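You operate a simulated robot arm through the tools that you are given. There is no shell and no other tool. Be economical: measure what you need, move in short steps, check, and stop when the job is done.

You are at the controls of a simulated robot arm. One attempt, no reset.

Task
Put things in order on the wall worktop surface. At the end: the orange sprinkles tin stands where the yellow laundry stain bottle stood; the pink soap box stands on top of the brown parcel; the brown salt mill stands where the white plant food stood; the yellow laundry stain bottle stands where the pink soap box stood; the white plant food stands on top of the yellow lemon tart; whatever was shut is shut again. Leave all else as you found it, and nothing knocked over.

Only the result counts: the job must be done as asked and must still hold three seconds after the hand-in. Knocking over, shifting, dropping, spilling or breaking anything else fails it.

Robot
A 6-joint arm with a two-finger parallel gripper, fixed in place. Base frame: the origin is at the foot of the arm, x ahead of it, y to its left, z up; the work surface is at about z = 910. Lengths are in mm, angles in degrees, forces in N, time in s.
With the tool pointing down near the work surface it reaches from about 360 to 760 mm from the base axis. Its first joint turns from -66.0 to 66.0 degrees. Payload 2.45 kg.
The TCP is the grasp point between the finger pads, 24 mm short of the fingertips. In the tool frame z runs along the fingers and y along their closing line. The gripper opens to 68 mm. The fingers are 17 mm wide and 10 mm thick; the gripper's body (40 by 70 mm) begins 41 mm behind the TCP.
Orientation is that of the tool frame in the base frame, as a unit quaternion [w, x, y, z]. With the fingers straight down and closing along the base's y, the tool's x points along the base's -x, its y along +y and its z along -z.

Tools
- The arm moves only by the tool drive_tool. Its argument "increments" is one flat list of numbers, 7 for each row, row after row: the turn, a rotation vector about the base's x, y, z in degrees, then the shift along the base's x, y, z in mm, then the finger opening in mm, from 0 to 68. In form: [rx, ry, rz, tx, ty, tz, fingers, rx, ry, rz, tx, ty, tz, fingers, ...]. A call has 1 to 8 rows; each row shifts and turns the commanded pose from where the row before left it. Each row takes 0.2 s and may step no farther than 50 mm and 8.6 degrees from the row before; otherwise, or with a gripper value out of range, the whole call is refused. Where a pose cannot be reached the arm comes as near as it can. A force on the tool above 40 N (or 10 N above the force at the start of the call, whichever is more), or a blocked arm, ends the call early, and 0.2 s more pass. The fingers move at their own pace (about 108 mm/s each) and stop on an object; they squeeze with about 44 N. The grip force told is the motor's: it shows also when the fingers shut on nothing. Time passes only in rows, and 0.2 s behind the last, so rows that do not move let the fingers close. It gives the time, the measured TCP pose, the force on the tool (base axes), the opening and the grip force at its end, in the units of the frame above (readings bear some noise), with the torque about the TCP (base axes, N m) and any sound that the robot's microphone picked up.
- Cameras (640 x 400 px; columns grow to the right, rows downward): "scene" is fixed at [171.5, 429.1, 1446.3]; the picture's right is [-0.64, -0.77, 0.00], its down [-0.56, 0.47, -0.68] and it looks along [0.53, -0.44, -0.73] (base axes); focal length 285 px, centre (320, 200). "wrist" rides on the gripper at [84, 11, -75] in the tool frame; the picture's right is [-0.13, 0.99, 0.00], its down [-0.60, -0.08, -0.79] and it looks along [-0.79, -0.10, 0.61] (tool axes); focal length 251 px, centre (320, 200). There is no depth. A picture from a camera that has moved, and an enlarged one, comes with that camera's place and axes in the base frame and with its lens.
- get_image(camera): a new picture of that camera. No time passes.
- close_up(camera, box): a new picture of the part [left, top, right, bottom] of that camera's present view, enlarged. No time passes.
- job_done(): hands the job in; it is judged then, once.

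Go step by step. Nothing tells you positions but the pictures and the camera data: compare them with the known pose of the tool, close in by small moves and look again before you grip or let go. The budget is 120 turns and 68 pictures, counting those below and the enlarged ones. Unless the task says otherwise, let go and move clear before handing in, and close with one line.

The tools are called after "Request:" by a JSON object that holds its "fn" and its "kwargs". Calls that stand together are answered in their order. drive_tool: Moves the arm, as the interface text tells. Its arguments: {"type":"object","properties":{"increments":{"type":"array"}},"required":["increments"]} The other tools are called the same way: get_image (camera) takes a picture; close_up (camera, box) takes an enlarged picture of a part of a camera's view; job_done () hands the job in.

At the start:

```text
clock: 0.0
position: [433.0, 31.0, 1178.6]
ee_rot: [-0.001, 0.0, 1.0, 0.0]
force: [0.6, -0.2, -0.3]
moment: [0.02, 0.02, 0.01]
gripper_width: 68.1
grasp_force: 0.0
```

scene: 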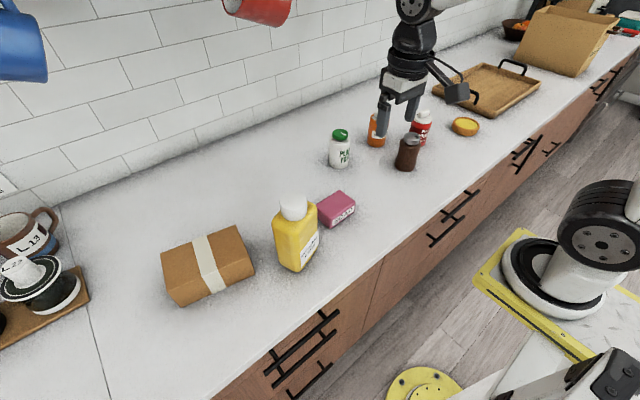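
wrist: 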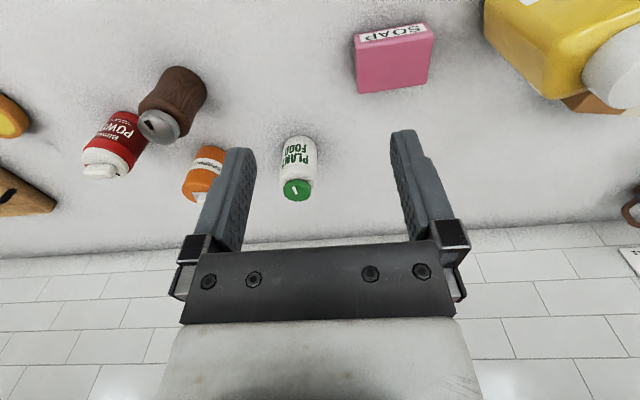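

I see all the objects on the worktop: parcel, yellow bottle and soap near, then plant food, sprinkles, mill, red bottle and tart. I'll enlarge the scene to measure them.

Request:
{"fn": "close_up", "kwargs": {"camera": "scene", "box": [150, 170, 370, 308]}}

Request:
{"fn": "close_up", "kwargs": {"camera": "scene", "box": [310, 80, 502, 200]}}

```text
2.90 times, centred on (260, 239) of scene
camera zoom: at [171.5, 429.1, 1446.3], right [-0.64, -0.77, 0.0], down [-0.56, 0.47, -0.68], along [0.53, -0.44, -0.73], focal length 827 px, centre (494, 87)
```

zoom: 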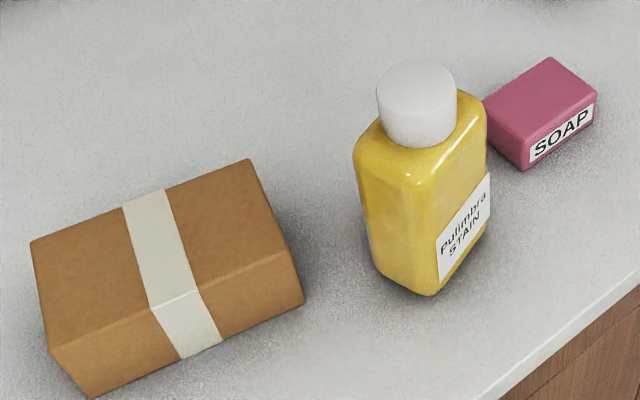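

```text
3.33 times, centred on (406, 140) of scene
camera zoom: at [171.5, 429.1, 1446.3], right [-0.64, -0.77, 0.0], down [-0.56, 0.47, -0.68], along [0.53, -0.44, -0.73], focal length 951 px, centre (33, 400)
```

zoom: 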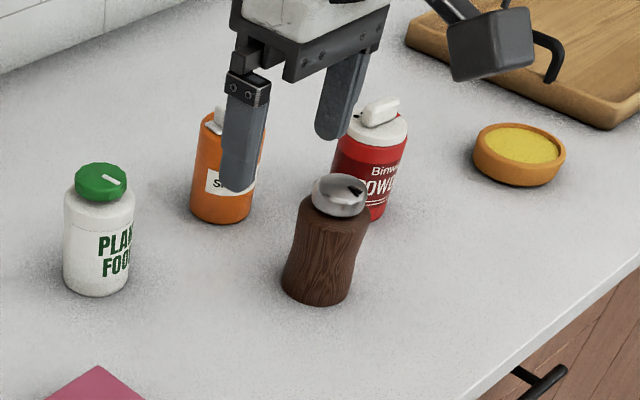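

The soap is about 50 x 73 x 46 mm at (496,112), and the parcel top is about z=978 at (542,409). I'll turn the tool +90° so the fingers close along x and the camera stays away from the bottle, and move above the soap.

Request:
{"fn": "drive_tool", "kwargs": {"increments": [0, 0, 8.2, 7.9, 10.1, 0, 68, 0, 0, 8.2, 7.9, 10.1, 0, 68, 0, 0, 8.2, 7.9, 10.1, 0, 68, 0, 0, 8.2, 7.9, 10.1, 0, 68, 0, 0, 8.2, 7.9, 10.1, 0, 68, 0, 0, 8.2, 7.9, 10.1, 0, 68, 0, 0, 8.2, 7.9, 10.1, 0, 68, 0, 0, 8.2, 7.9, 10.1, 0, 68]}}

Request:
{"fn": "drive_tool", "kwargs": {"increments": [0, 0, 8.2, 0, 0, -26, 68, 0, 0, 8.2, 0, 0, -26, 68, 0, 0, 8, 0, 0, -26, 68, 0, 0, 0, 0, 0, 0, 68]}}

Request:
{"fn": "get_image", "kwargs": {"camera": "wrist"}}

Request:
{"fn": "get_image", "kwargs": {"camera": "scene"}}

```text
clock: 1.8
position: [498.7, 113.5, 1178.0]
ee_rot: [0.0, -0.544, 0.839, -0.001]
force: [-0.2, 0.3, 0.2]
moment: [0.02, -0.01, 0.02]
gripper_width: 68.1
grasp_force: 0.0
```

```text
clock: 2.8
position: [495.0, 112.7, 1100.8]
ee_rot: [0.0, 0.708, -0.706, 0.001]
force: [-0.1, -0.3, 0.0]
moment: [-0.03, -0.01, 0.01]
gripper_width: 68.0
grasp_force: 0.1
```

```text
63 pictures are left
camera wrist: at [483.2, 30.1, 1175.6], right [-0.99, 0.13, 0.0], down [0.08, 0.6, 0.79], along [0.1, 0.79, -0.61], focal length 251 px, centre (320, 200)
```

wrist: 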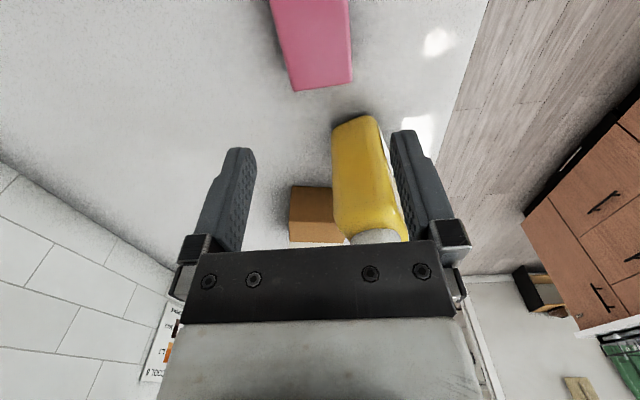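

```text
62 pictures are left
```

scene: 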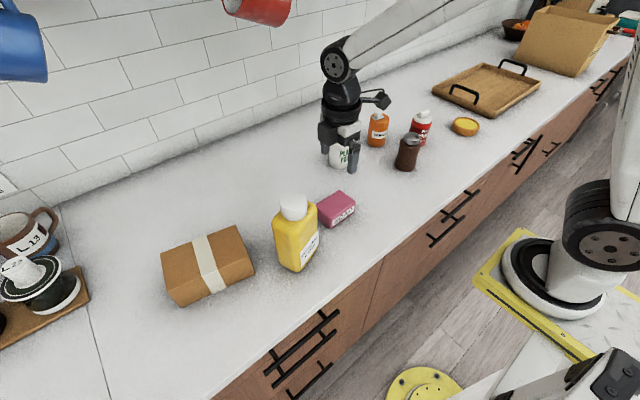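

The soap spans x 470–522 and is centred under the tool. I'll descend to z≈941 and look.

Request:
{"fn": "drive_tool", "kwargs": {"increments": [0, 0, 0, 1, 0, -40, 68, 0, 0, 0, 0, 0, -40, 68, 0, 0, 0, 0, 0, -30, 68, 0, 0, 0, 0, 0, -20, 68]}}

Request:
{"fn": "get_image", "kwargs": {"camera": "wrist"}}

Request:
{"fn": "close_up", "kwargs": {"camera": "scene", "box": [240, 120, 432, 240]}}

```text
clock: 3.8
position: [497.2, 111.4, 968.4]
ee_rot: [-0.001, 0.708, -0.707, 0.0]
force: [0.8, 0.0, -0.1]
moment: [0.0, 0.01, -0.02]
gripper_width: 68.0
grasp_force: 0.0
```

```text
61 pictures are left
camera wrist: at [484.5, 28.7, 1043.2], right [-0.99, 0.13, 0.0], down [0.08, 0.6, 0.79], along [0.1, 0.79, -0.61], focal length 251 px, centre (320, 200)
```

wrist: 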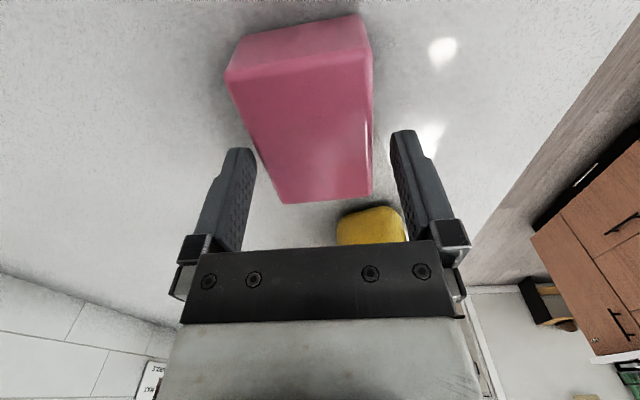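

```text
3.33 times, centred on (336, 180) of scene
camera zoom: at [171.5, 429.1, 1446.2], right [-0.64, -0.77, 0.0], down [-0.56, 0.47, -0.68], along [0.53, -0.44, -0.73], focal length 951 px, centre (267, 267)
```

zoom: 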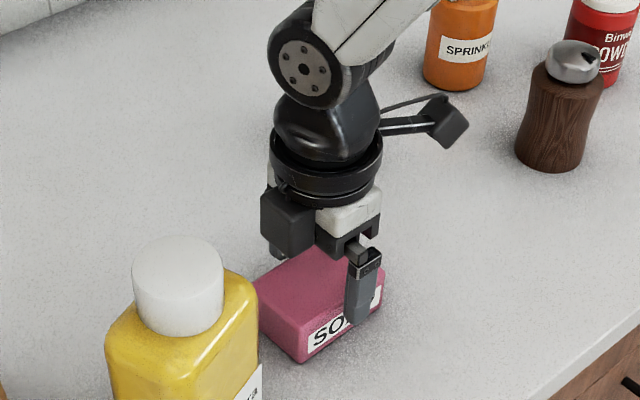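

The fingers straddle the soap with clearance. I'll shift slightly, descend and close.

Request:
{"fn": "drive_tool", "kwargs": {"increments": [0, 0, 0, -2, -5, -14, 68, 0, 0, 0, 0, 0, -14, 68, 0, 0, 0, 0, 0, 0, 50, 0, 0, 0, 0, 0, 0, 40, 0, 0, 0, 0, 0, 0, 40]}}

```text
clock: 5.0
position: [496.3, 106.4, 942.8]
ee_rot: [0.0, -0.707, 0.708, -0.001]
force: [0.8, -1.0, 9.9]
moment: [0.02, 0.08, 0.17]
gripper_width: 57.6
grasp_force: 44.3
```

Gripped at 57.6 mm. I'll lift and check.

Request:
{"fn": "drive_tool", "kwargs": {"increments": [0, 0, 0, 0, 0, 20, 40, 0, 0, 0, 0, 0, 40, 40, 0, 0, 0, 0, 0, 50, 40, 0, 0, 0, 0, 0, 50, 40, 0, 0, 0, 0, 0, 40, 40, 0, 0, 0, 0, 0, 0, 40]}}

Request:
{"fn": "get_image", "kwargs": {"camera": "wrist"}}

Request:
{"fn": "close_up", "kwargs": {"camera": "scene", "box": [240, 80, 464, 220]}}

```text
clock: 6.4
position: [492.4, 105.3, 1143.5]
ee_rot: [0.0, -0.707, 0.708, 0.0]
force: [0.3, 0.7, 0.0]
moment: [0.0, 0.0, -0.02]
gripper_width: 39.9
grasp_force: 0.0
```

```text
59 pictures are left
camera wrist: at [479.8, 21.3, 1218.1], right [-0.99, 0.13, 0.0], down [0.08, 0.6, 0.79], along [0.1, 0.79, -0.61], focal length 251 px, centre (320, 200)
```

wrist: 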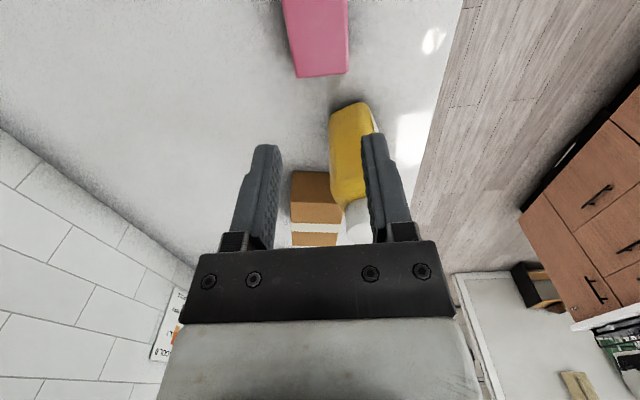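

```text
2.86 times, centred on (352, 150) of scene
camera zoom: at [171.5, 429.1, 1446.3], right [-0.64, -0.77, 0.0], down [-0.56, 0.47, -0.68], along [0.53, -0.44, -0.73], focal length 815 px, centre (229, 343)
```

zoom: 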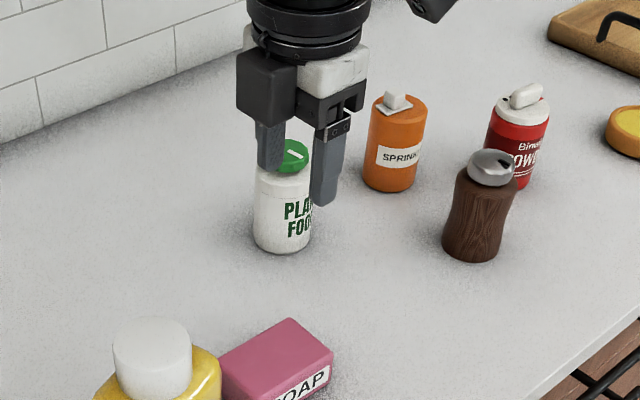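

The soap slipped out without moving. It is probably lower and wider than I took it, with its top at about z 945, so I gripped near its edge. I'll go back down more carefully, with the TCP over its true centre at y≈113.

Request:
{"fn": "drive_tool", "kwargs": {"increments": [0, 0, 0, 4.5, 7, -50, 68, 0, 0, 0, 0, 0, -50, 68, 0, 0, 0, 0, 0, -50, 68, 0, 0, 0, 0, 0, -38, 68, 0, 0, 0, 0, 0, -10, 68]}}

Request:
{"fn": "get_image", "kwargs": {"camera": "wrist"}}

Request:
{"fn": "close_up", "kwargs": {"camera": "scene", "box": [272, 150, 400, 230]}}

```text
refused: row 1 steps farther than a row can; nothing moved
```

```text
57 pictures are left
camera wrist: at [479.8, 21.3, 1218.1], right [-0.99, 0.13, 0.0], down [0.08, 0.6, 0.79], along [0.1, 0.79, -0.61], focal length 251 px, centre (320, 200)
```

wrist: 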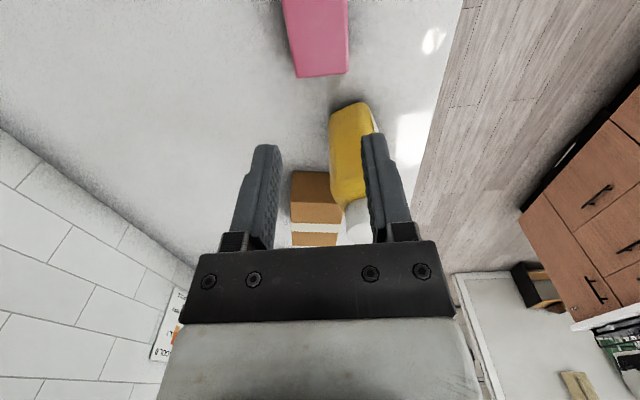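

```text
5.00 times, centred on (336, 190) of scene
camera zoom: at [171.5, 429.1, 1446.3], right [-0.64, -0.77, 0.0], down [-0.56, 0.47, -0.68], along [0.53, -0.44, -0.73], focal length 1426 px, centre (240, 250)
```

zoom: 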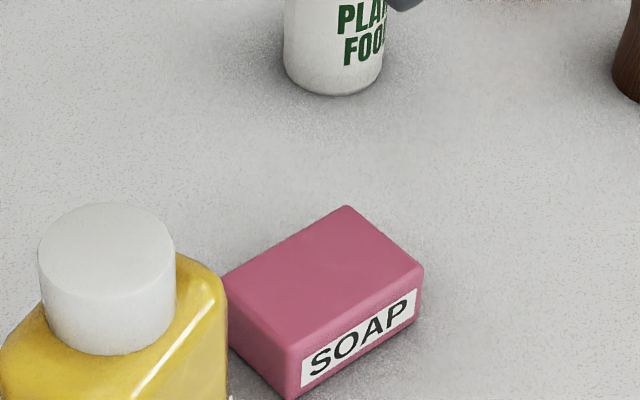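

The refined soap estimate is centre (498,109), top z≈945, size about 55 x 77. I'll descend in legal steps.

Request:
{"fn": "drive_tool", "kwargs": {"increments": [0, 0, 0, 4.5, 3, -40, 68, 0, 0, 0, 0, 0, -50, 68, 0, 0, 0, 0, 0, -50, 68, 0, 0, 0, 0, 0, -40, 68, 0, 0, 0, 0, 0, -18, 68, 0, 0, 0, 0, 0, 0, 68]}}

Request:
{"fn": "get_image", "kwargs": {"camera": "wrist"}}

Request:
{"fn": "close_up", "kwargs": {"camera": "scene", "box": [272, 150, 400, 230]}}

```text
clock: 7.8
position: [497.8, 112.4, 944.5]
ee_rot: [0.0, -0.707, 0.708, 0.0]
force: [0.6, 0.5, -0.7]
moment: [-0.02, 0.02, -0.01]
gripper_width: 68.1
grasp_force: 0.0
```

```text
55 pictures are left
camera wrist: at [486.2, 28.9, 1019.9], right [-0.99, 0.13, 0.0], down [0.08, 0.6, 0.79], along [0.1, 0.79, -0.61], focal length 251 px, centre (320, 200)
```

wrist: 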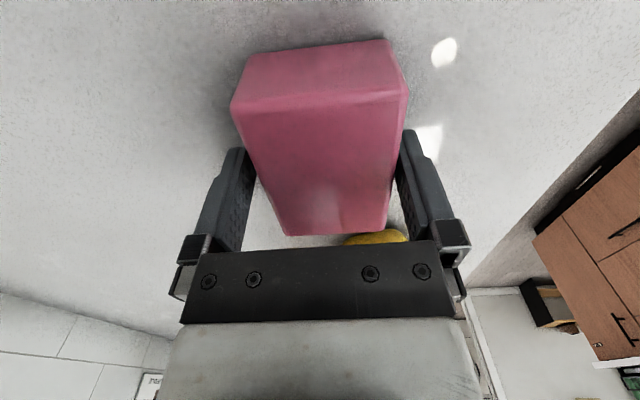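

```text
5.00 times, centred on (336, 190) of scene
camera zoom: at [171.5, 429.1, 1446.3], right [-0.64, -0.77, 0.0], down [-0.56, 0.47, -0.68], along [0.53, -0.44, -0.73], focal length 1426 px, centre (240, 250)
```

zoom: 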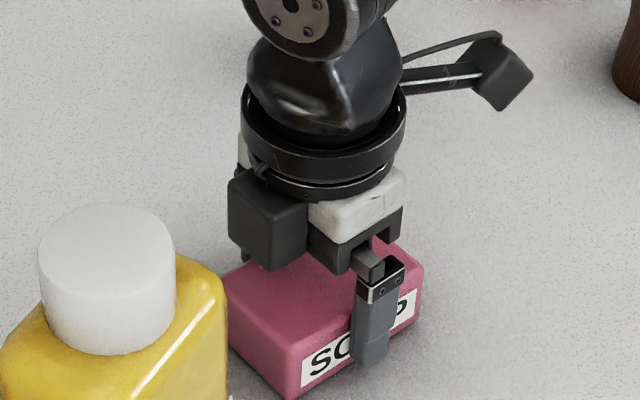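

The soap is well straddled. I'll go a little lower and close with full squeeze.

Request:
{"fn": "drive_tool", "kwargs": {"increments": [0, 0, 0, -3, 1, -8, 68, 0, 0, 0, 0, 0, 0, 68, 0, 0, 0, 0, 0, 0, 50, 0, 0, 0, 0, 0, 0, 20, 0, 0, 0, 0, 0, 0, 20]}}

Request:
{"fn": "drive_tool", "kwargs": {"increments": [0, 0, 0, 0, 0, 5, 20, 0, 0, 0, 0, 0, 5, 20, 0, 0, 0, 0, 0, 5, 20, 0, 0, 0, 0, 0, 0, 20]}}

Request:
{"fn": "get_image", "kwargs": {"camera": "wrist"}}

```text
clock: 9.0
position: [496.5, 113.7, 935.9]
ee_rot: [0.0, 0.707, -0.707, 0.0]
force: [-0.4, 0.5, 0.0]
moment: [0.01, -0.03, -0.02]
gripper_width: 57.5
grasp_force: 44.3
```

```text
clock: 10.0
position: [498.5, 112.9, 951.9]
ee_rot: [0.0, -0.706, 0.708, 0.0]
force: [0.2, -1.0, -0.8]
moment: [0.01, 0.01, 0.0]
gripper_width: 57.8
grasp_force: 43.7
```

```text
53 pictures are left
camera wrist: at [485.7, 30.0, 1025.9], right [-0.99, 0.13, 0.0], down [0.08, 0.6, 0.79], along [0.1, 0.79, -0.61], focal length 251 px, centre (320, 200)
```

wrist: 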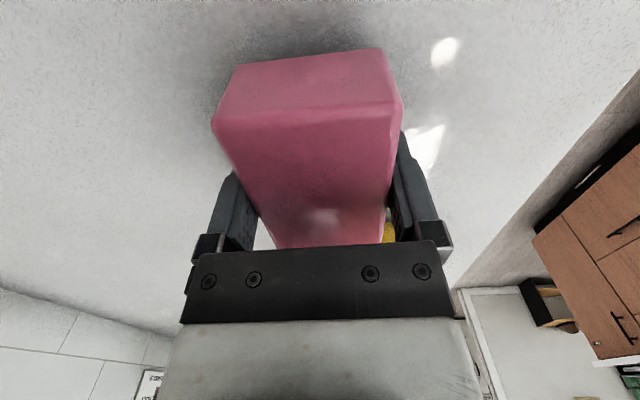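

The soap is held. I'll lift to z≈1150 and carry it over to above the parcel.

Request:
{"fn": "drive_tool", "kwargs": {"increments": [0, 0, 0, 0, 0, 40, 20, 0, 0, 0, 0, 0, 40, 20, 0, 0, 0, 0, 0, 40, 20, 0, 0, 0, 0, 0, 40, 20, 0, 0, 0, 0, 0, 40, 20, 0, 0, 0, 0, 0, 0, 20]}}

Request:
{"fn": "drive_tool", "kwargs": {"increments": [0, 0, 0, 6.5, 37, 0, 20, 0, 0, 0, 6.5, 37, 0, 20, 0, 0, 0, 6.5, 37, 0, 20, 0, 0, 0, 6.5, 37, 0, 20, 0, 0, 0, 6.5, 37, 0, 20, 0, 0, 0, 6.5, 37, 0, 20, 0, 0, 0, 6.5, 37, 0, 20, 0, 0, 0, 0, 37, 0, 20]}}

Request:
{"fn": "get_image", "kwargs": {"camera": "wrist"}}

Request:
{"fn": "get_image", "kwargs": {"camera": "scene"}}

```text
clock: 11.4
position: [500.3, 111.0, 1152.5]
ee_rot: [-0.001, -0.707, 0.707, 0.0]
force: [-0.6, -0.1, -1.6]
moment: [0.04, -0.01, 0.02]
gripper_width: 57.5
grasp_force: 44.1
```

```text
clock: 13.2
position: [541.3, 405.2, 1152.3]
ee_rot: [0.0, -0.707, 0.707, -0.001]
force: [-0.4, 0.6, -1.3]
moment: [-0.01, -0.01, -0.04]
gripper_width: 57.6
grasp_force: 44.6
```

```text
52 pictures are left
camera wrist: at [528.3, 321.3, 1228.1], right [-0.99, 0.13, 0.0], down [0.08, 0.6, 0.79], along [0.1, 0.79, -0.61], focal length 251 px, centre (320, 200)
```

wrist: 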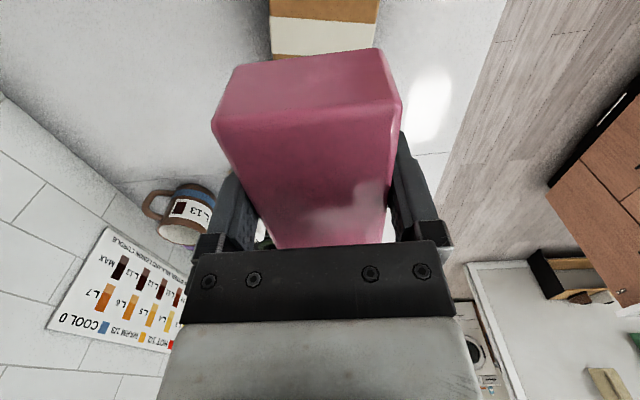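

```text
51 pictures are left
```

scene: 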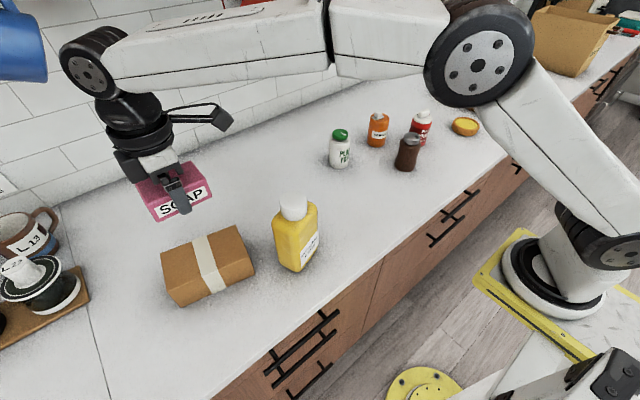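

I'll descend to just above the parcel and look.

Request:
{"fn": "drive_tool", "kwargs": {"increments": [0, 0, 0, 0, 2, -40, 20, 0, 0, 0, 0, 0, -40, 20, 0, 0, 0, 0, 0, -40, 20, 0, 0, 0, 0, 0, 0, 20]}}

Request:
{"fn": "close_up", "kwargs": {"camera": "scene", "box": [112, 170, 272, 310]}}

```text
clock: 14.2
position: [543.3, 410.3, 1029.4]
ee_rot: [0.0, -0.707, 0.708, 0.0]
force: [-0.1, 0.2, -0.1]
moment: [-0.03, 0.02, 0.01]
gripper_width: 57.6
grasp_force: 43.7
```

```text
2.86 times, centred on (192, 240) of scene
camera zoom: at [171.5, 429.1, 1446.2], right [-0.64, -0.77, 0.0], down [-0.56, 0.47, -0.68], along [0.53, -0.44, -0.73], focal length 815 px, centre (686, 86)
```

zoom: 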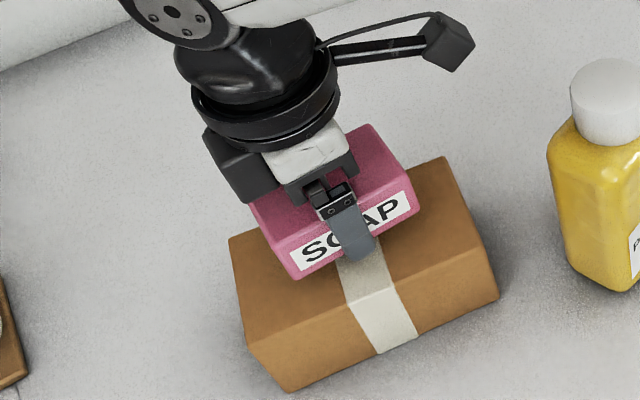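

Request:
{"fn": "drive_tool", "kwargs": {"increments": [0, 0, 0, -6, 0, -8, 20, 0, 0, 0, 0, 0, -7, 20, 0, 0, 0, 0, 0, -4, 20, 0, 0, 0, 0, 0, 0, 20]}}

Request:
{"fn": "close_up", "kwargs": {"camera": "scene", "box": [112, 170, 272, 310]}}

```text
clock: 15.2
position: [537.7, 408.0, 1012.3]
ee_rot: [0.0, 0.708, -0.706, 0.0]
force: [0.0, 0.7, -1.4]
moment: [0.02, 0.0, -0.02]
gripper_width: 57.7
grasp_force: 43.7
```

```text
2.86 times, centred on (192, 240) of scene
camera zoom: at [171.5, 429.1, 1446.2], right [-0.64, -0.77, 0.0], down [-0.56, 0.47, -0.68], along [0.53, -0.44, -0.73], focal length 815 px, centre (686, 86)
```

zoom: 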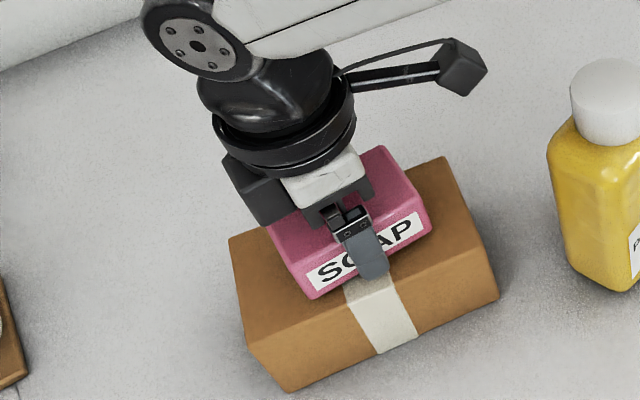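

Nearly there; I'll ease down in small steps until I feel contact.

Request:
{"fn": "drive_tool", "kwargs": {"increments": [0, 0, 0, 0, 0, -2, 20, 0, 0, 0, 0, 0, -2, 20, 0, 0, 0, 0, 0, -2, 20, 0, 0, 0, 0, 0, 0, 20]}}

Request:
{"fn": "drive_tool", "kwargs": {"increments": [0, 0, 0, 0, 0, -2, 20, 0, 0, 0, 0, 0, 0, 20]}}

```text
clock: 16.2
position: [536.8, 410.6, 1006.4]
ee_rot: [0.0, 0.707, -0.707, -0.001]
force: [0.0, -0.4, -0.7]
moment: [0.02, 0.0, 0.0]
gripper_width: 57.8
grasp_force: 44.0
```

```text
clock: 16.8
position: [536.6, 410.5, 1005.7]
ee_rot: [0.001, -0.707, 0.707, 0.0]
force: [-4.9, -1.0, 11.4]
moment: [-0.51, 0.27, -0.13]
gripper_width: 57.4
grasp_force: 44.3
```

Contact at 11 N. I'll open gently and rise.

Request:
{"fn": "drive_tool", "kwargs": {"increments": [0, 0, 0, 0, 0, 0.5, 60, 0, 0, 0, 0, 0, 0, 68, 0, 0, 0, 0, 0, 0, 68, 0, 0, 0, 0, 0, 20, 68, 0, 0, 0, 0, 0, 40, 68, 0, 0, 0, 0, 0, 50, 68, 0, 0, 0, 0, 0, 50, 68, 0, 0, 0, 0, 0, 0, 68]}}

Request:
{"fn": "close_up", "kwargs": {"camera": "scene", "box": [112, 170, 336, 310]}}

```text
clock: 18.6
position: [543.1, 410.4, 1163.7]
ee_rot: [0.0, 0.707, -0.707, 0.0]
force: [-0.2, -0.3, -0.3]
moment: [0.02, -0.03, 0.02]
gripper_width: 68.0
grasp_force: 0.1
```

```text
2.86 times, centred on (224, 240) of scene
camera zoom: at [171.5, 429.1, 1446.2], right [-0.64, -0.77, 0.0], down [-0.56, 0.47, -0.68], along [0.53, -0.44, -0.73], focal length 815 px, centre (594, 86)
```

zoom: 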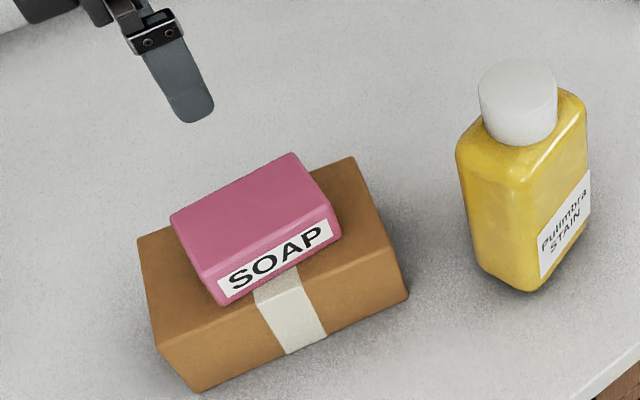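

Soap is neatly on the parcel. Next is the yellow bottle: I'll hover over its cap, estimated at (466,246) with the top at about z 1085.

Request:
{"fn": "drive_tool", "kwargs": {"increments": [0, 0, 0, -16, -33, -2, 68, 0, 0, 0, -16, -33, 0, 68, 0, 0, 0, -16, -33, 0, 68, 0, 0, 0, -16, -33, 0, 68, 0, 0, 0, -13, -32, 0, 68, 0, 0, 0, 0, 0, 0, 68]}}

Request:
{"fn": "get_image", "kwargs": {"camera": "wrist"}}

Request:
{"fn": "close_up", "kwargs": {"camera": "scene", "box": [192, 130, 416, 270]}}

```text
clock: 20.0
position: [462.3, 247.1, 1162.7]
ee_rot: [0.0, 0.707, -0.707, 0.001]
force: [0.4, -0.7, 0.2]
moment: [-0.02, 0.03, 0.0]
gripper_width: 68.0
grasp_force: 0.1
```

```text
47 pictures are left
camera wrist: at [449.7, 164.2, 1237.2], right [-0.99, 0.13, 0.0], down [0.08, 0.6, 0.79], along [0.1, 0.79, -0.61], focal length 251 px, centre (320, 200)
```

wrist: 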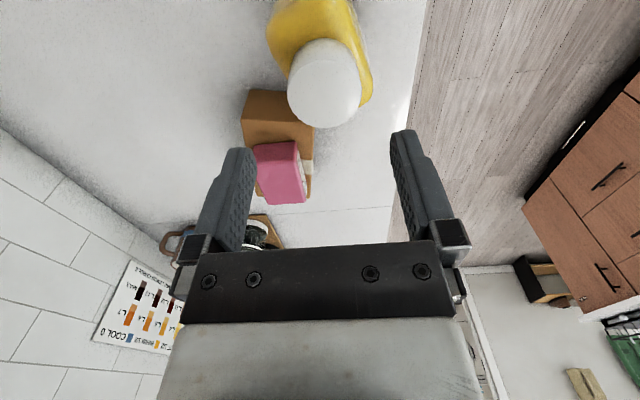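

```text
2.86 times, centred on (304, 200) of scene
camera zoom: at [171.5, 429.1, 1446.3], right [-0.64, -0.77, 0.0], down [-0.56, 0.47, -0.68], along [0.53, -0.44, -0.73], focal length 815 px, centre (366, 200)
```

zoom: 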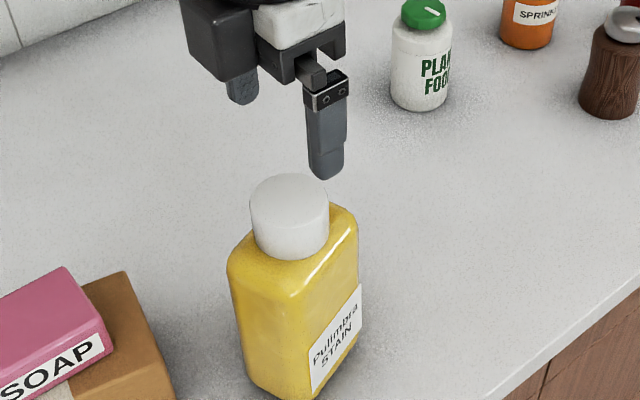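

The cap is centred at about (459,248), top at z≈1086, about 46 mm across. I'll descend to z≈1080.

Request:
{"fn": "drive_tool", "kwargs": {"increments": [0, 0, 0, -3, 1, -40, 68, 0, 0, 0, 0, 0, -28, 68, 0, 0, 0, 0, 0, -10, 68, 0, 0, 0, 0, 0, 0, 68]}}

Request:
{"fn": "get_image", "kwargs": {"camera": "wrist"}}

Request:
{"fn": "close_up", "kwargs": {"camera": "scene", "box": [212, 170, 372, 270]}}

```text
clock: 21.0
position: [458.7, 245.7, 1084.1]
ee_rot: [0.0, 0.707, -0.707, 0.0]
force: [-0.7, -0.2, 0.8]
moment: [-0.04, -0.01, 0.0]
gripper_width: 67.9
grasp_force: 0.1
```

```text
45 pictures are left
camera wrist: at [446.2, 162.6, 1158.8], right [-0.99, 0.13, 0.0], down [0.08, 0.6, 0.79], along [0.1, 0.79, -0.61], focal length 251 px, centre (320, 200)
```

wrist: 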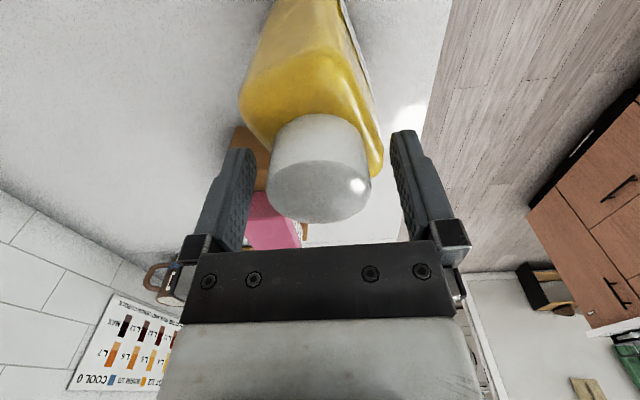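

```text
4.00 times, centred on (292, 220) of scene
camera zoom: at [171.5, 429.1, 1446.3], right [-0.64, -0.77, 0.0], down [-0.56, 0.47, -0.68], along [0.53, -0.44, -0.73], focal length 1141 px, centre (432, 120)
```

zoom: 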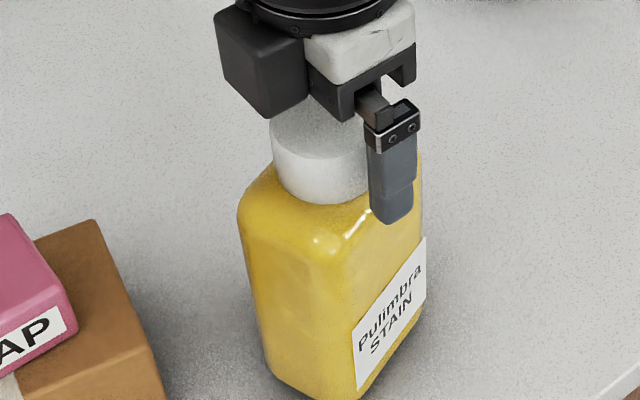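

Centred. I'll nudge y by 3, down 4, then close.

Request:
{"fn": "drive_tool", "kwargs": {"increments": [0, 0, 0, 0, 3, -4, 68, 0, 0, 0, 0, 0, 0, 68, 0, 0, 0, 0, 0, 0, 50, 0, 0, 0, 0, 0, 0, 20, 0, 0, 0, 0, 0, 0, 20]}}

Request:
{"fn": "drive_tool", "kwargs": {"increments": [0, 0, 0, 0, 0, 5, 20, 0, 0, 0, 0, 0, 5, 20, 0, 0, 0, 0, 0, 5, 20, 0, 0, 0, 0, 0, 0, 20]}}

Request:
{"fn": "close_up", "kwargs": {"camera": "scene", "box": [192, 170, 416, 310]}}

```text
clock: 21.7
position: [461.2, 250.4, 1083.2]
ee_rot: [0.005, -0.707, 0.707, -0.001]
force: [-2.1, 0.3, 3.1]
moment: [0.09, 0.16, 0.06]
gripper_width: 58.1
grasp_force: 5.0
stopped in row 3: the force on the tool passed its limit (the readings are from after the stop); the commanded pose is now the measured one
```

```text
clock: 22.7
position: [460.6, 248.3, 1100.5]
ee_rot: [0.005, -0.707, 0.708, -0.003]
force: [0.3, -0.4, -5.1]
moment: [-0.04, -0.01, 0.0]
gripper_width: 47.4
grasp_force: 43.8
```

```text
2.86 times, centred on (304, 240) of scene
camera zoom: at [171.6, 429.2, 1446.2], right [-0.64, -0.77, 0.0], down [-0.56, 0.47, -0.68], along [0.53, -0.44, -0.73], focal length 815 px, centre (366, 86)
```

zoom: 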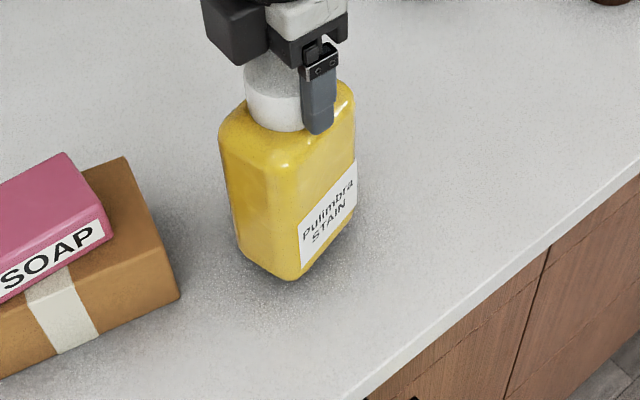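

The bottle is held (about 0.5 kg) and lifted. I'll raise it a bit more and carry it to the soap's old spot (497,111).

Request:
{"fn": "drive_tool", "kwargs": {"increments": [0, 0, 0, 0, 0, 20, 20, 0, 0, 0, 0, 0, 15, 20, 0, 0, 0, 6, -23, 0, 20, 0, 0, 0, 6, -23, 0, 20, 0, 0, 0, 6, -23, 0, 20, 0, 0, 0, 6, -23, 0, 20, 0, 0, 0, 6, -23, 0, 20, 0, 0, 0, 6, -22, 0, 20]}}

Request:
{"fn": "get_image", "kwargs": {"camera": "wrist"}}

Request:
{"fn": "close_up", "kwargs": {"camera": "scene", "box": [222, 100, 446, 240]}}

```text
clock: 24.5
position: [497.1, 112.2, 1133.5]
ee_rot: [0.005, -0.706, 0.708, -0.003]
force: [0.9, -0.2, -5.5]
moment: [0.01, 0.0, 0.0]
gripper_width: 47.1
grasp_force: 44.1
```

```text
42 pictures are left
camera wrist: at [484.0, 28.7, 1207.3], right [-0.99, 0.13, -0.01], down [0.07, 0.6, 0.8], along [0.11, 0.79, -0.6], focal length 251 px, centre (320, 200)
```

wrist: 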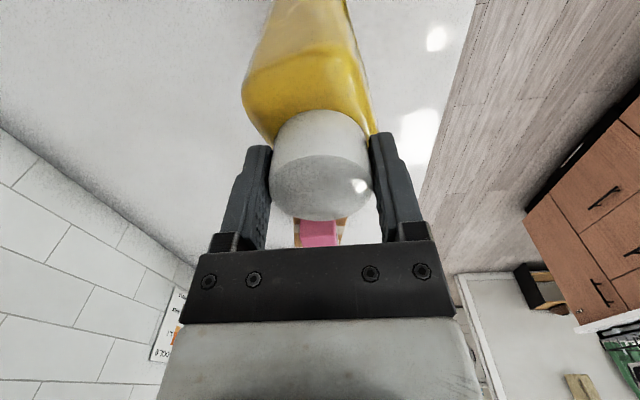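

```text
2.86 times, centred on (334, 170) of scene
camera zoom: at [171.6, 429.1, 1446.2], right [-0.64, -0.77, 0.0], down [-0.56, 0.47, -0.68], along [0.53, -0.44, -0.73], focal length 815 px, centre (280, 286)
```

zoom: 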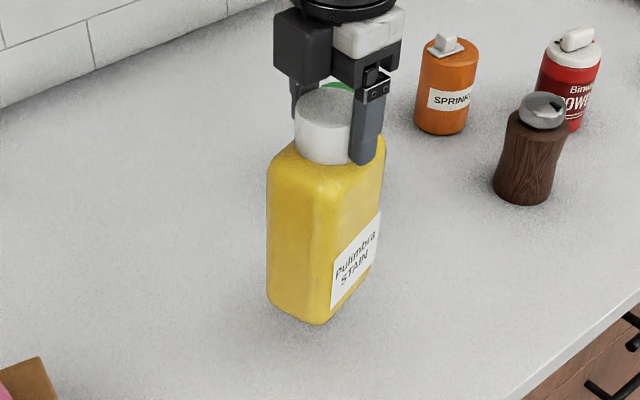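

Request:
{"fn": "drive_tool", "kwargs": {"increments": [0, 0, 0, 0, 0, -20, 20, 0, 0, 0, 0, 0, -18, 20, 0, 0, 0, 0, 0, -3, 20, 0, 0, 0, 0, 0, -2, 20, 0, 0, 0, 0, 0, 0, 20]}}

Request:
{"fn": "drive_tool", "kwargs": {"increments": [0, 0, 0, 0, 0, -2, 20, 0, 0, 0, 0, 0, -2, 20, 0, 0, 0, 0, 0, 0, 20]}}

```text
clock: 25.7
position: [497.8, 114.0, 1091.0]
ee_rot: [0.005, -0.706, 0.708, -0.002]
force: [0.6, -0.1, -5.2]
moment: [-0.05, 0.0, 0.0]
gripper_width: 47.0
grasp_force: 44.2
```

```text
clock: 26.5
position: [497.9, 113.4, 1087.1]
ee_rot: [0.005, -0.706, 0.708, -0.003]
force: [-0.3, 0.2, -5.5]
moment: [0.01, 0.02, -0.02]
gripper_width: 47.2
grasp_force: 43.9
```

Request:
{"fn": "drive_tool", "kwargs": {"increments": [0, 0, 0, 0, -1, -2, 20, 0, 0, 0, 0, 0, 0, 20]}}

Request:
{"fn": "drive_tool", "kwargs": {"increments": [0, 0, 0, 0, 0, -1.5, 20, 0, 0, 0, 0, 0, 0, 20]}}

```text
clock: 27.1
position: [498.0, 113.8, 1085.7]
ee_rot: [0.006, -0.706, 0.708, -0.003]
force: [-2.4, 2.8, 9.6]
moment: [-0.23, 0.65, -0.13]
gripper_width: 47.5
grasp_force: 43.8
```

```text
clock: 27.7
position: [499.0, 113.8, 1085.3]
ee_rot: [0.009, -0.707, 0.708, -0.003]
force: [0.5, 5.8, 27.7]
moment: [-0.46, 0.48, -0.05]
gripper_width: 47.2
grasp_force: 44.0
```

Contact with the worktop. I'll relieve the pressure, open and rise.

Request:
{"fn": "drive_tool", "kwargs": {"increments": [0, 0, 0, 0, 0, 1.5, 20, 0, 0, 0, 0, 0, 0, 52, 0, 0, 0, 0, 0, 0, 62, 0, 0, 0, 0, 0, 0, 66, 0, 0, 0, 0, 0, 25, 66, 0, 0, 0, 0, 0, 30, 66, 0, 0, 0, 0, 0, 40, 66, 0, 0, 0, 0, 0, 0, 66]}}

Request:
{"fn": "get_image", "kwargs": {"camera": "scene"}}

```text
clock: 29.5
position: [499.3, 112.7, 1180.3]
ee_rot: [0.005, -0.706, 0.708, -0.003]
force: [1.0, 0.2, -0.1]
moment: [0.0, 0.04, 0.0]
gripper_width: 65.7
grasp_force: 0.0
```

```text
40 pictures are left
```

scene: 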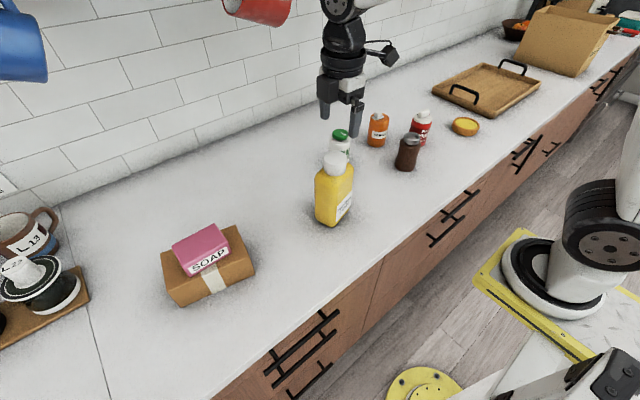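

Bottle stands in the soap's old place. Next the sprinkles tin; I'll enlarge the remaining objects to measure.

Request:
{"fn": "close_up", "kwargs": {"camera": "scene", "box": [355, 95, 451, 155]}}

```text
6.67 times, centred on (403, 125) of scene
camera zoom: at [171.5, 429.1, 1446.3], right [-0.64, -0.77, 0.0], down [-0.56, 0.47, -0.68], along [0.53, -0.44, -0.73], focal length 1901 px, centre (-233, 700)
```

zoom: 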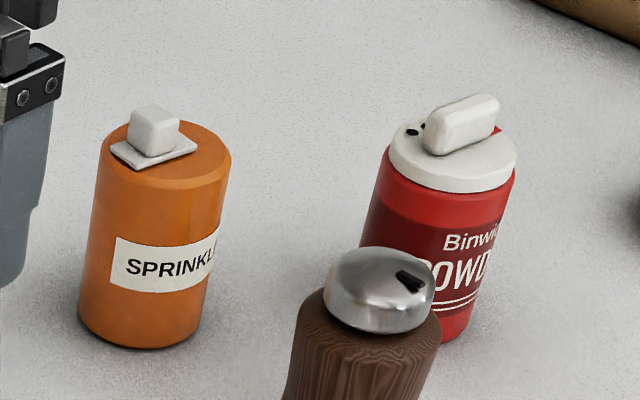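

The tin body is about 57 mm across, centred at about (641,-194), body top z≈992 with its knob to about 1012. I'll turn back to yaw 0, straighten the small tilt, and hover over it.

Request:
{"fn": "drive_tool", "kwargs": {"increments": [-0.16, 0.64, 0, 0, 0, 0, 68, 0, 0, -8.2, 13, -20, 0, 68, 0, 0, -8.2, 13, -28, 0, 68, 0, 0, -8.2, 13, -28, 0, 68, 0, 0, -8.2, 13, -28, 0, 68, 0, 0, -8.2, 13, -28, 0, 68, 0, 0, -8.2, 13, -28, 0, 68, 0, 0, -8.2, 13, -28, 0, 68]}}

Request:
{"fn": "drive_tool", "kwargs": {"increments": [0, 0, -8.2, 13, -28, -20, 68, 0, 0, -8.2, 13, -28, -20, 68, 0, 0, -8.2, 13, -28, -10, 68, 0, 0, -8.2, 12, -34, 0, 68, 0, 0, 0, 0, 0, 0, 68]}}

Request:
{"fn": "get_image", "kwargs": {"camera": "wrist"}}

Request:
{"fn": "close_up", "kwargs": {"camera": "scene", "box": [310, 70, 470, 170]}}

```text
clock: 31.3
position: [588.6, -75.8, 1180.2]
ee_rot: [0.0, -0.279, 0.96, 0.0]
force: [-0.5, -0.5, -0.1]
moment: [-0.02, 0.01, -0.03]
gripper_width: 68.0
grasp_force: 0.1
```

```text
clock: 32.5
position: [638.6, -195.4, 1129.3]
ee_rot: [0.001, 0.003, 1.0, 0.0]
force: [-0.1, -0.3, -0.2]
moment: [-0.04, 0.03, -0.02]
gripper_width: 68.1
grasp_force: 0.0
```

```text
38 pictures are left
camera wrist: at [553.9, -182.4, 1204.3], right [0.14, 0.99, 0.0], down [0.6, -0.08, 0.79], along [0.79, -0.11, -0.61], focal length 251 px, centre (320, 200)
```

wrist: 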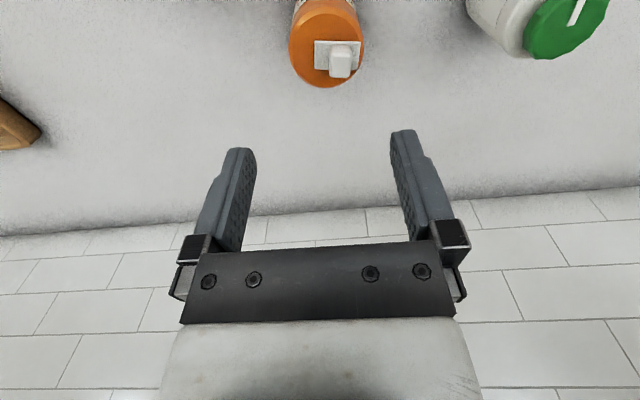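

```text
4.00 times, centred on (390, 120) of scene
camera zoom: at [171.5, 429.1, 1446.3], right [-0.64, -0.77, 0.0], down [-0.56, 0.47, -0.68], along [0.53, -0.44, -0.73], focal length 1141 px, centre (40, 520)
```

zoom: 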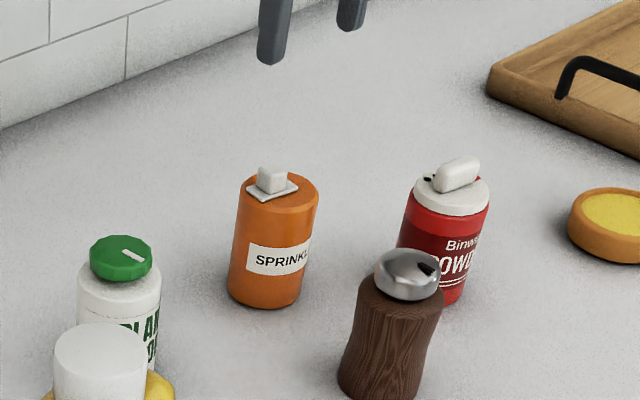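

Tin centre is at about (638,-191). I'll nudge and descend partway, then look.

Request:
{"fn": "drive_tool", "kwargs": {"increments": [0, 0, 0, 0, 4, -40, 68, 0, 0, 0, 0, 0, -40, 68, 0, 0, 0, 0, 0, -17, 68, 0, 0, 0, 0, 0, 0, 68]}}

Request:
{"fn": "get_image", "kwargs": {"camera": "wrist"}}

Request:
{"fn": "close_up", "kwargs": {"camera": "scene", "box": [310, 70, 470, 170]}}

```text
clock: 33.5
position: [638.3, -190.0, 1031.5]
ee_rot: [0.001, 0.003, 1.0, 0.0]
force: [0.1, -1.5, -0.4]
moment: [-0.01, -0.02, -0.01]
gripper_width: 68.2
grasp_force: 0.1
```

```text
36 pictures are left
camera wrist: at [553.1, -178.1, 1105.8], right [0.13, 0.99, 0.0], down [0.6, -0.08, 0.79], along [0.79, -0.11, -0.61], focal length 251 px, centre (320, 200)
```

wrist: 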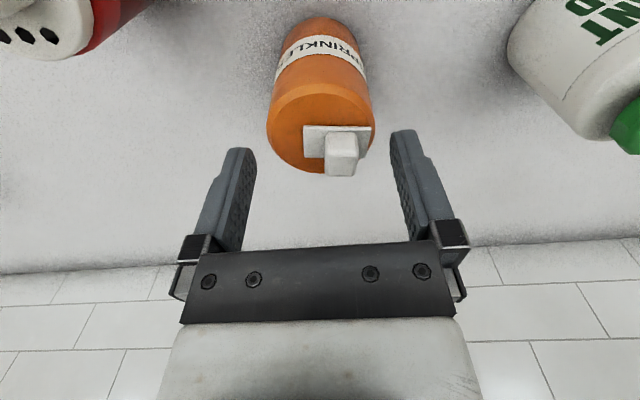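

```text
4.00 times, centred on (390, 120) of scene
camera zoom: at [171.5, 429.1, 1446.3], right [-0.64, -0.77, 0.0], down [-0.56, 0.47, -0.68], along [0.53, -0.44, -0.73], focal length 1141 px, centre (40, 520)
```

zoom: 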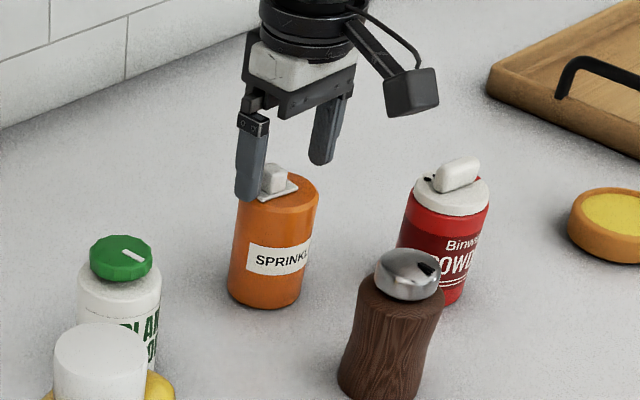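

Centred within a millimetre. I'll descend to z≈977, then close.

Request:
{"fn": "drive_tool", "kwargs": {"increments": [0, 0, 0, -1, 0.5, -30, 68, 0, 0, 0, 0, 0, -24, 68, 0, 0, 0, 0, 0, 0, 68]}}

Request:
{"fn": "drive_tool", "kwargs": {"increments": [0, 0, 0, 0, 0, 0, 60, 0, 0, 0, 0, 0, 0, 50, 0, 0, 0, 0, 0, 0, 30, 0, 0, 0, 0, 0, 0, 20]}}

Request:
{"fn": "drive_tool", "kwargs": {"increments": [0, 0, 0, 0, 0, 0, 20, 0, 0, 0, 0, 0, 5, 20, 0, 0, 0, 0, 0, 10, 20, 0, 0, 0, 0, 0, 0, 20]}}

Request:
{"fn": "get_image", "kwargs": {"camera": "wrist"}}

```text
clock: 34.3
position: [638.6, -190.7, 977.6]
ee_rot: [0.002, 0.002, 1.0, -0.001]
force: [-3.5, 0.3, 12.5]
moment: [0.12, -0.11, 0.04]
gripper_width: 67.9
grasp_force: 0.1
```

```text
clock: 35.3
position: [638.3, -190.6, 977.2]
ee_rot: [0.002, 0.002, 1.0, 0.0]
force: [1.0, -0.1, 21.4]
moment: [0.11, -0.22, -0.01]
gripper_width: 56.7
grasp_force: 43.8
```

```text
clock: 36.3
position: [638.8, -189.0, 992.5]
ee_rot: [0.0, 0.002, 1.0, 0.001]
force: [-0.8, -0.2, -1.0]
moment: [-0.02, 0.02, -0.01]
gripper_width: 57.0
grasp_force: 43.5
```

```text
34 pictures are left
camera wrist: at [551.8, -177.5, 1067.3], right [0.13, 0.99, 0.0], down [0.6, -0.08, 0.79], along [0.79, -0.11, -0.61], focal length 251 px, centre (320, 200)
```

wrist: 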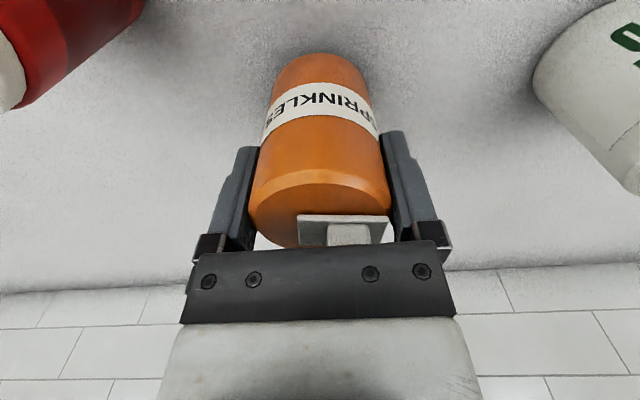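

The tin is held. I'll lift high, above the bottle's 1086 mm, and carry it to the bottle's old spot (460,248).

Request:
{"fn": "drive_tool", "kwargs": {"increments": [0, 0, 0, 0, 0, 40, 20, 0, 0, 0, 0, 0, 45, 20, 0, 0, 0, 0, 0, 50, 20, 0, 0, 0, 0, 0, 50, 20, 0, 0, 0, 0, 0, 15, 20, 0, 0, 0, 0, 0, 0, 20]}}

Request:
{"fn": "drive_tool", "kwargs": {"increments": [0, 0, 0, -17.8, 43.7, 0, 20, 0, 0, 0, -17.8, 43.7, 0, 20, 0, 0, 0, -17.8, 43.7, 0, 20, 0, 0, 0, -17.8, 43.7, 0, 20, 0, 0, 0, -17.8, 43.7, 0, 20, 0, 0, 0, -17.8, 43.7, 0, 20, 0, 0, 0, -17.8, 43.7, 0, 20, 0, 0, 0, -17.8, 43.7, 0, 20]}}

Request:
{"fn": "drive_tool", "kwargs": {"increments": [0, 0, 0, -17.8, 43.7, 0, 20, 0, 0, 0, -17.8, 43.7, 0, 20, 0, 0, 0, 0, 0, 0, 20]}}

Request:
{"fn": "get_image", "kwargs": {"camera": "scene"}}

```text
clock: 37.7
position: [641.9, -190.1, 1193.6]
ee_rot: [0.001, 0.003, 1.0, 0.0]
force: [0.4, 0.5, -0.7]
moment: [0.0, 0.0, 0.01]
gripper_width: 57.1
grasp_force: 44.1
```

```text
clock: 39.5
position: [495.2, 161.1, 1193.0]
ee_rot: [0.001, 0.002, 1.0, 0.0]
force: [0.6, -0.2, -1.3]
moment: [-0.02, 0.03, -0.02]
gripper_width: 56.6
grasp_force: 44.0
```

```text
clock: 40.3
position: [456.2, 249.6, 1189.9]
ee_rot: [0.001, 0.003, 1.0, 0.001]
force: [0.5, -0.8, -2.1]
moment: [0.01, 0.02, -0.01]
gripper_width: 57.0
grasp_force: 43.9
```

```text
33 pictures are left
```

scene: 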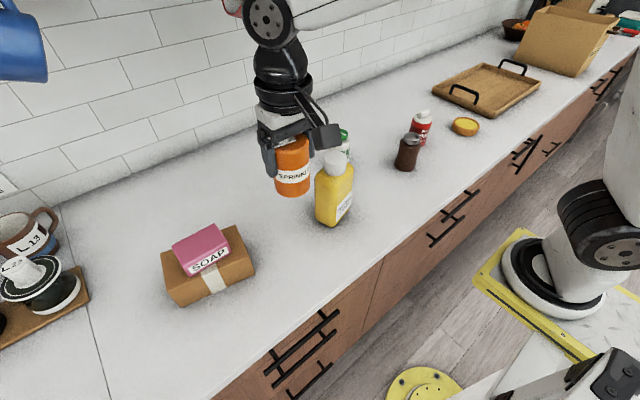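

Request:
{"fn": "drive_tool", "kwargs": {"increments": [0, 0, 0, 2, 0, -45, 20, 0, 0, 0, 0, 0, -45, 20, 0, 0, 0, 0, 0, -45, 20, 0, 0, 0, 0, 0, -45, 20, 0, 0, 0, 0, 0, -20, 20, 0, 0, 0, 0, 0, 0, 20]}}

Request:
{"fn": "close_up", "kwargs": {"camera": "scene", "box": [192, 150, 416, 290]}}

```text
clock: 41.7
position: [463.2, 249.2, 992.9]
ee_rot: [0.001, 0.002, 1.0, 0.0]
force: [-0.1, -0.2, -1.0]
moment: [0.0, 0.0, -0.01]
gripper_width: 56.8
grasp_force: 43.9
```

```text
2.86 times, centred on (304, 220) of scene
camera zoom: at [171.5, 429.1, 1446.2], right [-0.64, -0.77, 0.0], down [-0.56, 0.47, -0.68], along [0.53, -0.44, -0.73], focal length 815 px, centre (366, 143)
```

zoom: 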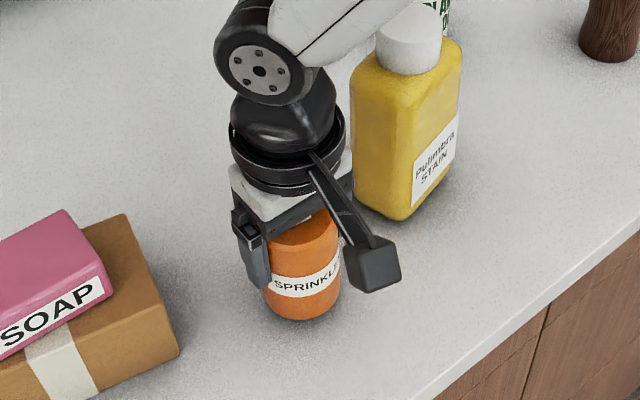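

Request:
{"fn": "drive_tool", "kwargs": {"increments": [0, 0, 0, -2, 0, -8, 20, 0, 0, 0, 0, 0, -3, 20, 0, 0, 0, 0, 0, -2, 20, 0, 0, 0, 0, 0, 0, 20]}}

Request:
{"fn": "drive_tool", "kwargs": {"increments": [0, 0, 0, 0, 0, -2, 20, 0, 0, 0, 0, 0, 0, 20]}}

```text
clock: 42.7
position: [460.0, 249.8, 980.8]
ee_rot: [0.001, 0.003, 1.0, 0.0]
force: [0.3, 0.0, -1.3]
moment: [0.02, 0.01, 0.01]
gripper_width: 56.8
grasp_force: 44.3
```

```text
clock: 43.3
position: [460.6, 248.8, 979.2]
ee_rot: [0.001, 0.002, 1.0, 0.0]
force: [-0.5, 0.7, -1.0]
moment: [0.01, 0.01, -0.03]
gripper_width: 56.9
grasp_force: 43.8
```

Request:
{"fn": "drive_tool", "kwargs": {"increments": [0, 0, 0, 0, 0, -2, 20, 0, 0, 0, 0, 0, 0, 20]}}

Request:
{"fn": "drive_tool", "kwargs": {"increments": [0, 0, 0, 0, 0, -1, 20, 0, 0, 0, 0, 0, 0, 20]}}

```text
clock: 43.9
position: [460.9, 247.4, 977.3]
ee_rot: [0.002, 0.003, 1.0, 0.0]
force: [-8.1, -8.2, 33.2]
moment: [-0.51, 0.08, -0.11]
gripper_width: 56.7
grasp_force: 43.6
```

```text
clock: 44.5
position: [462.5, 249.8, 978.2]
ee_rot: [0.002, 0.001, 1.0, 0.001]
force: [-0.4, 0.6, 5.0]
moment: [-0.08, -0.07, -0.01]
gripper_width: 57.0
grasp_force: 44.2
stopped in row 2: the force on the tool passed its limit (the readings are from after the stop); the commanded pose is now the measured one
```

Tin is on the surface. I'll release and rise.

Request:
{"fn": "drive_tool", "kwargs": {"increments": [0, 0, 0, 0, 0, 0, 60, 0, 0, 0, 0, 0, 0, 68, 0, 0, 0, 0, 0, 0, 68, 0, 0, 0, 0, 0, 20, 68, 0, 0, 0, 0, 0, 45, 68, 0, 0, 0, 0, 0, 50, 68, 0, 0, 0, 0, 0, 50, 68, 0, 0, 0, 0, 0, 35, 68]}}

Request:
{"fn": "get_image", "kwargs": {"camera": "scene"}}

```text
clock: 46.3
position: [461.8, 248.5, 1179.4]
ee_rot: [0.002, 0.002, 1.0, 0.001]
force: [0.1, -0.9, -0.7]
moment: [-0.01, -0.02, -0.01]
gripper_width: 68.0
grasp_force: 0.0
```

```text
31 pictures are left
```

scene: 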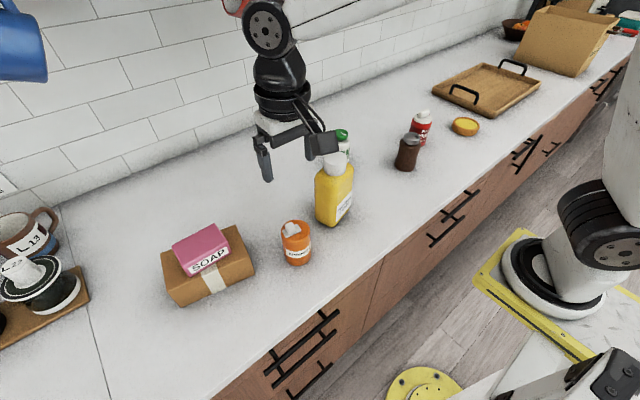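

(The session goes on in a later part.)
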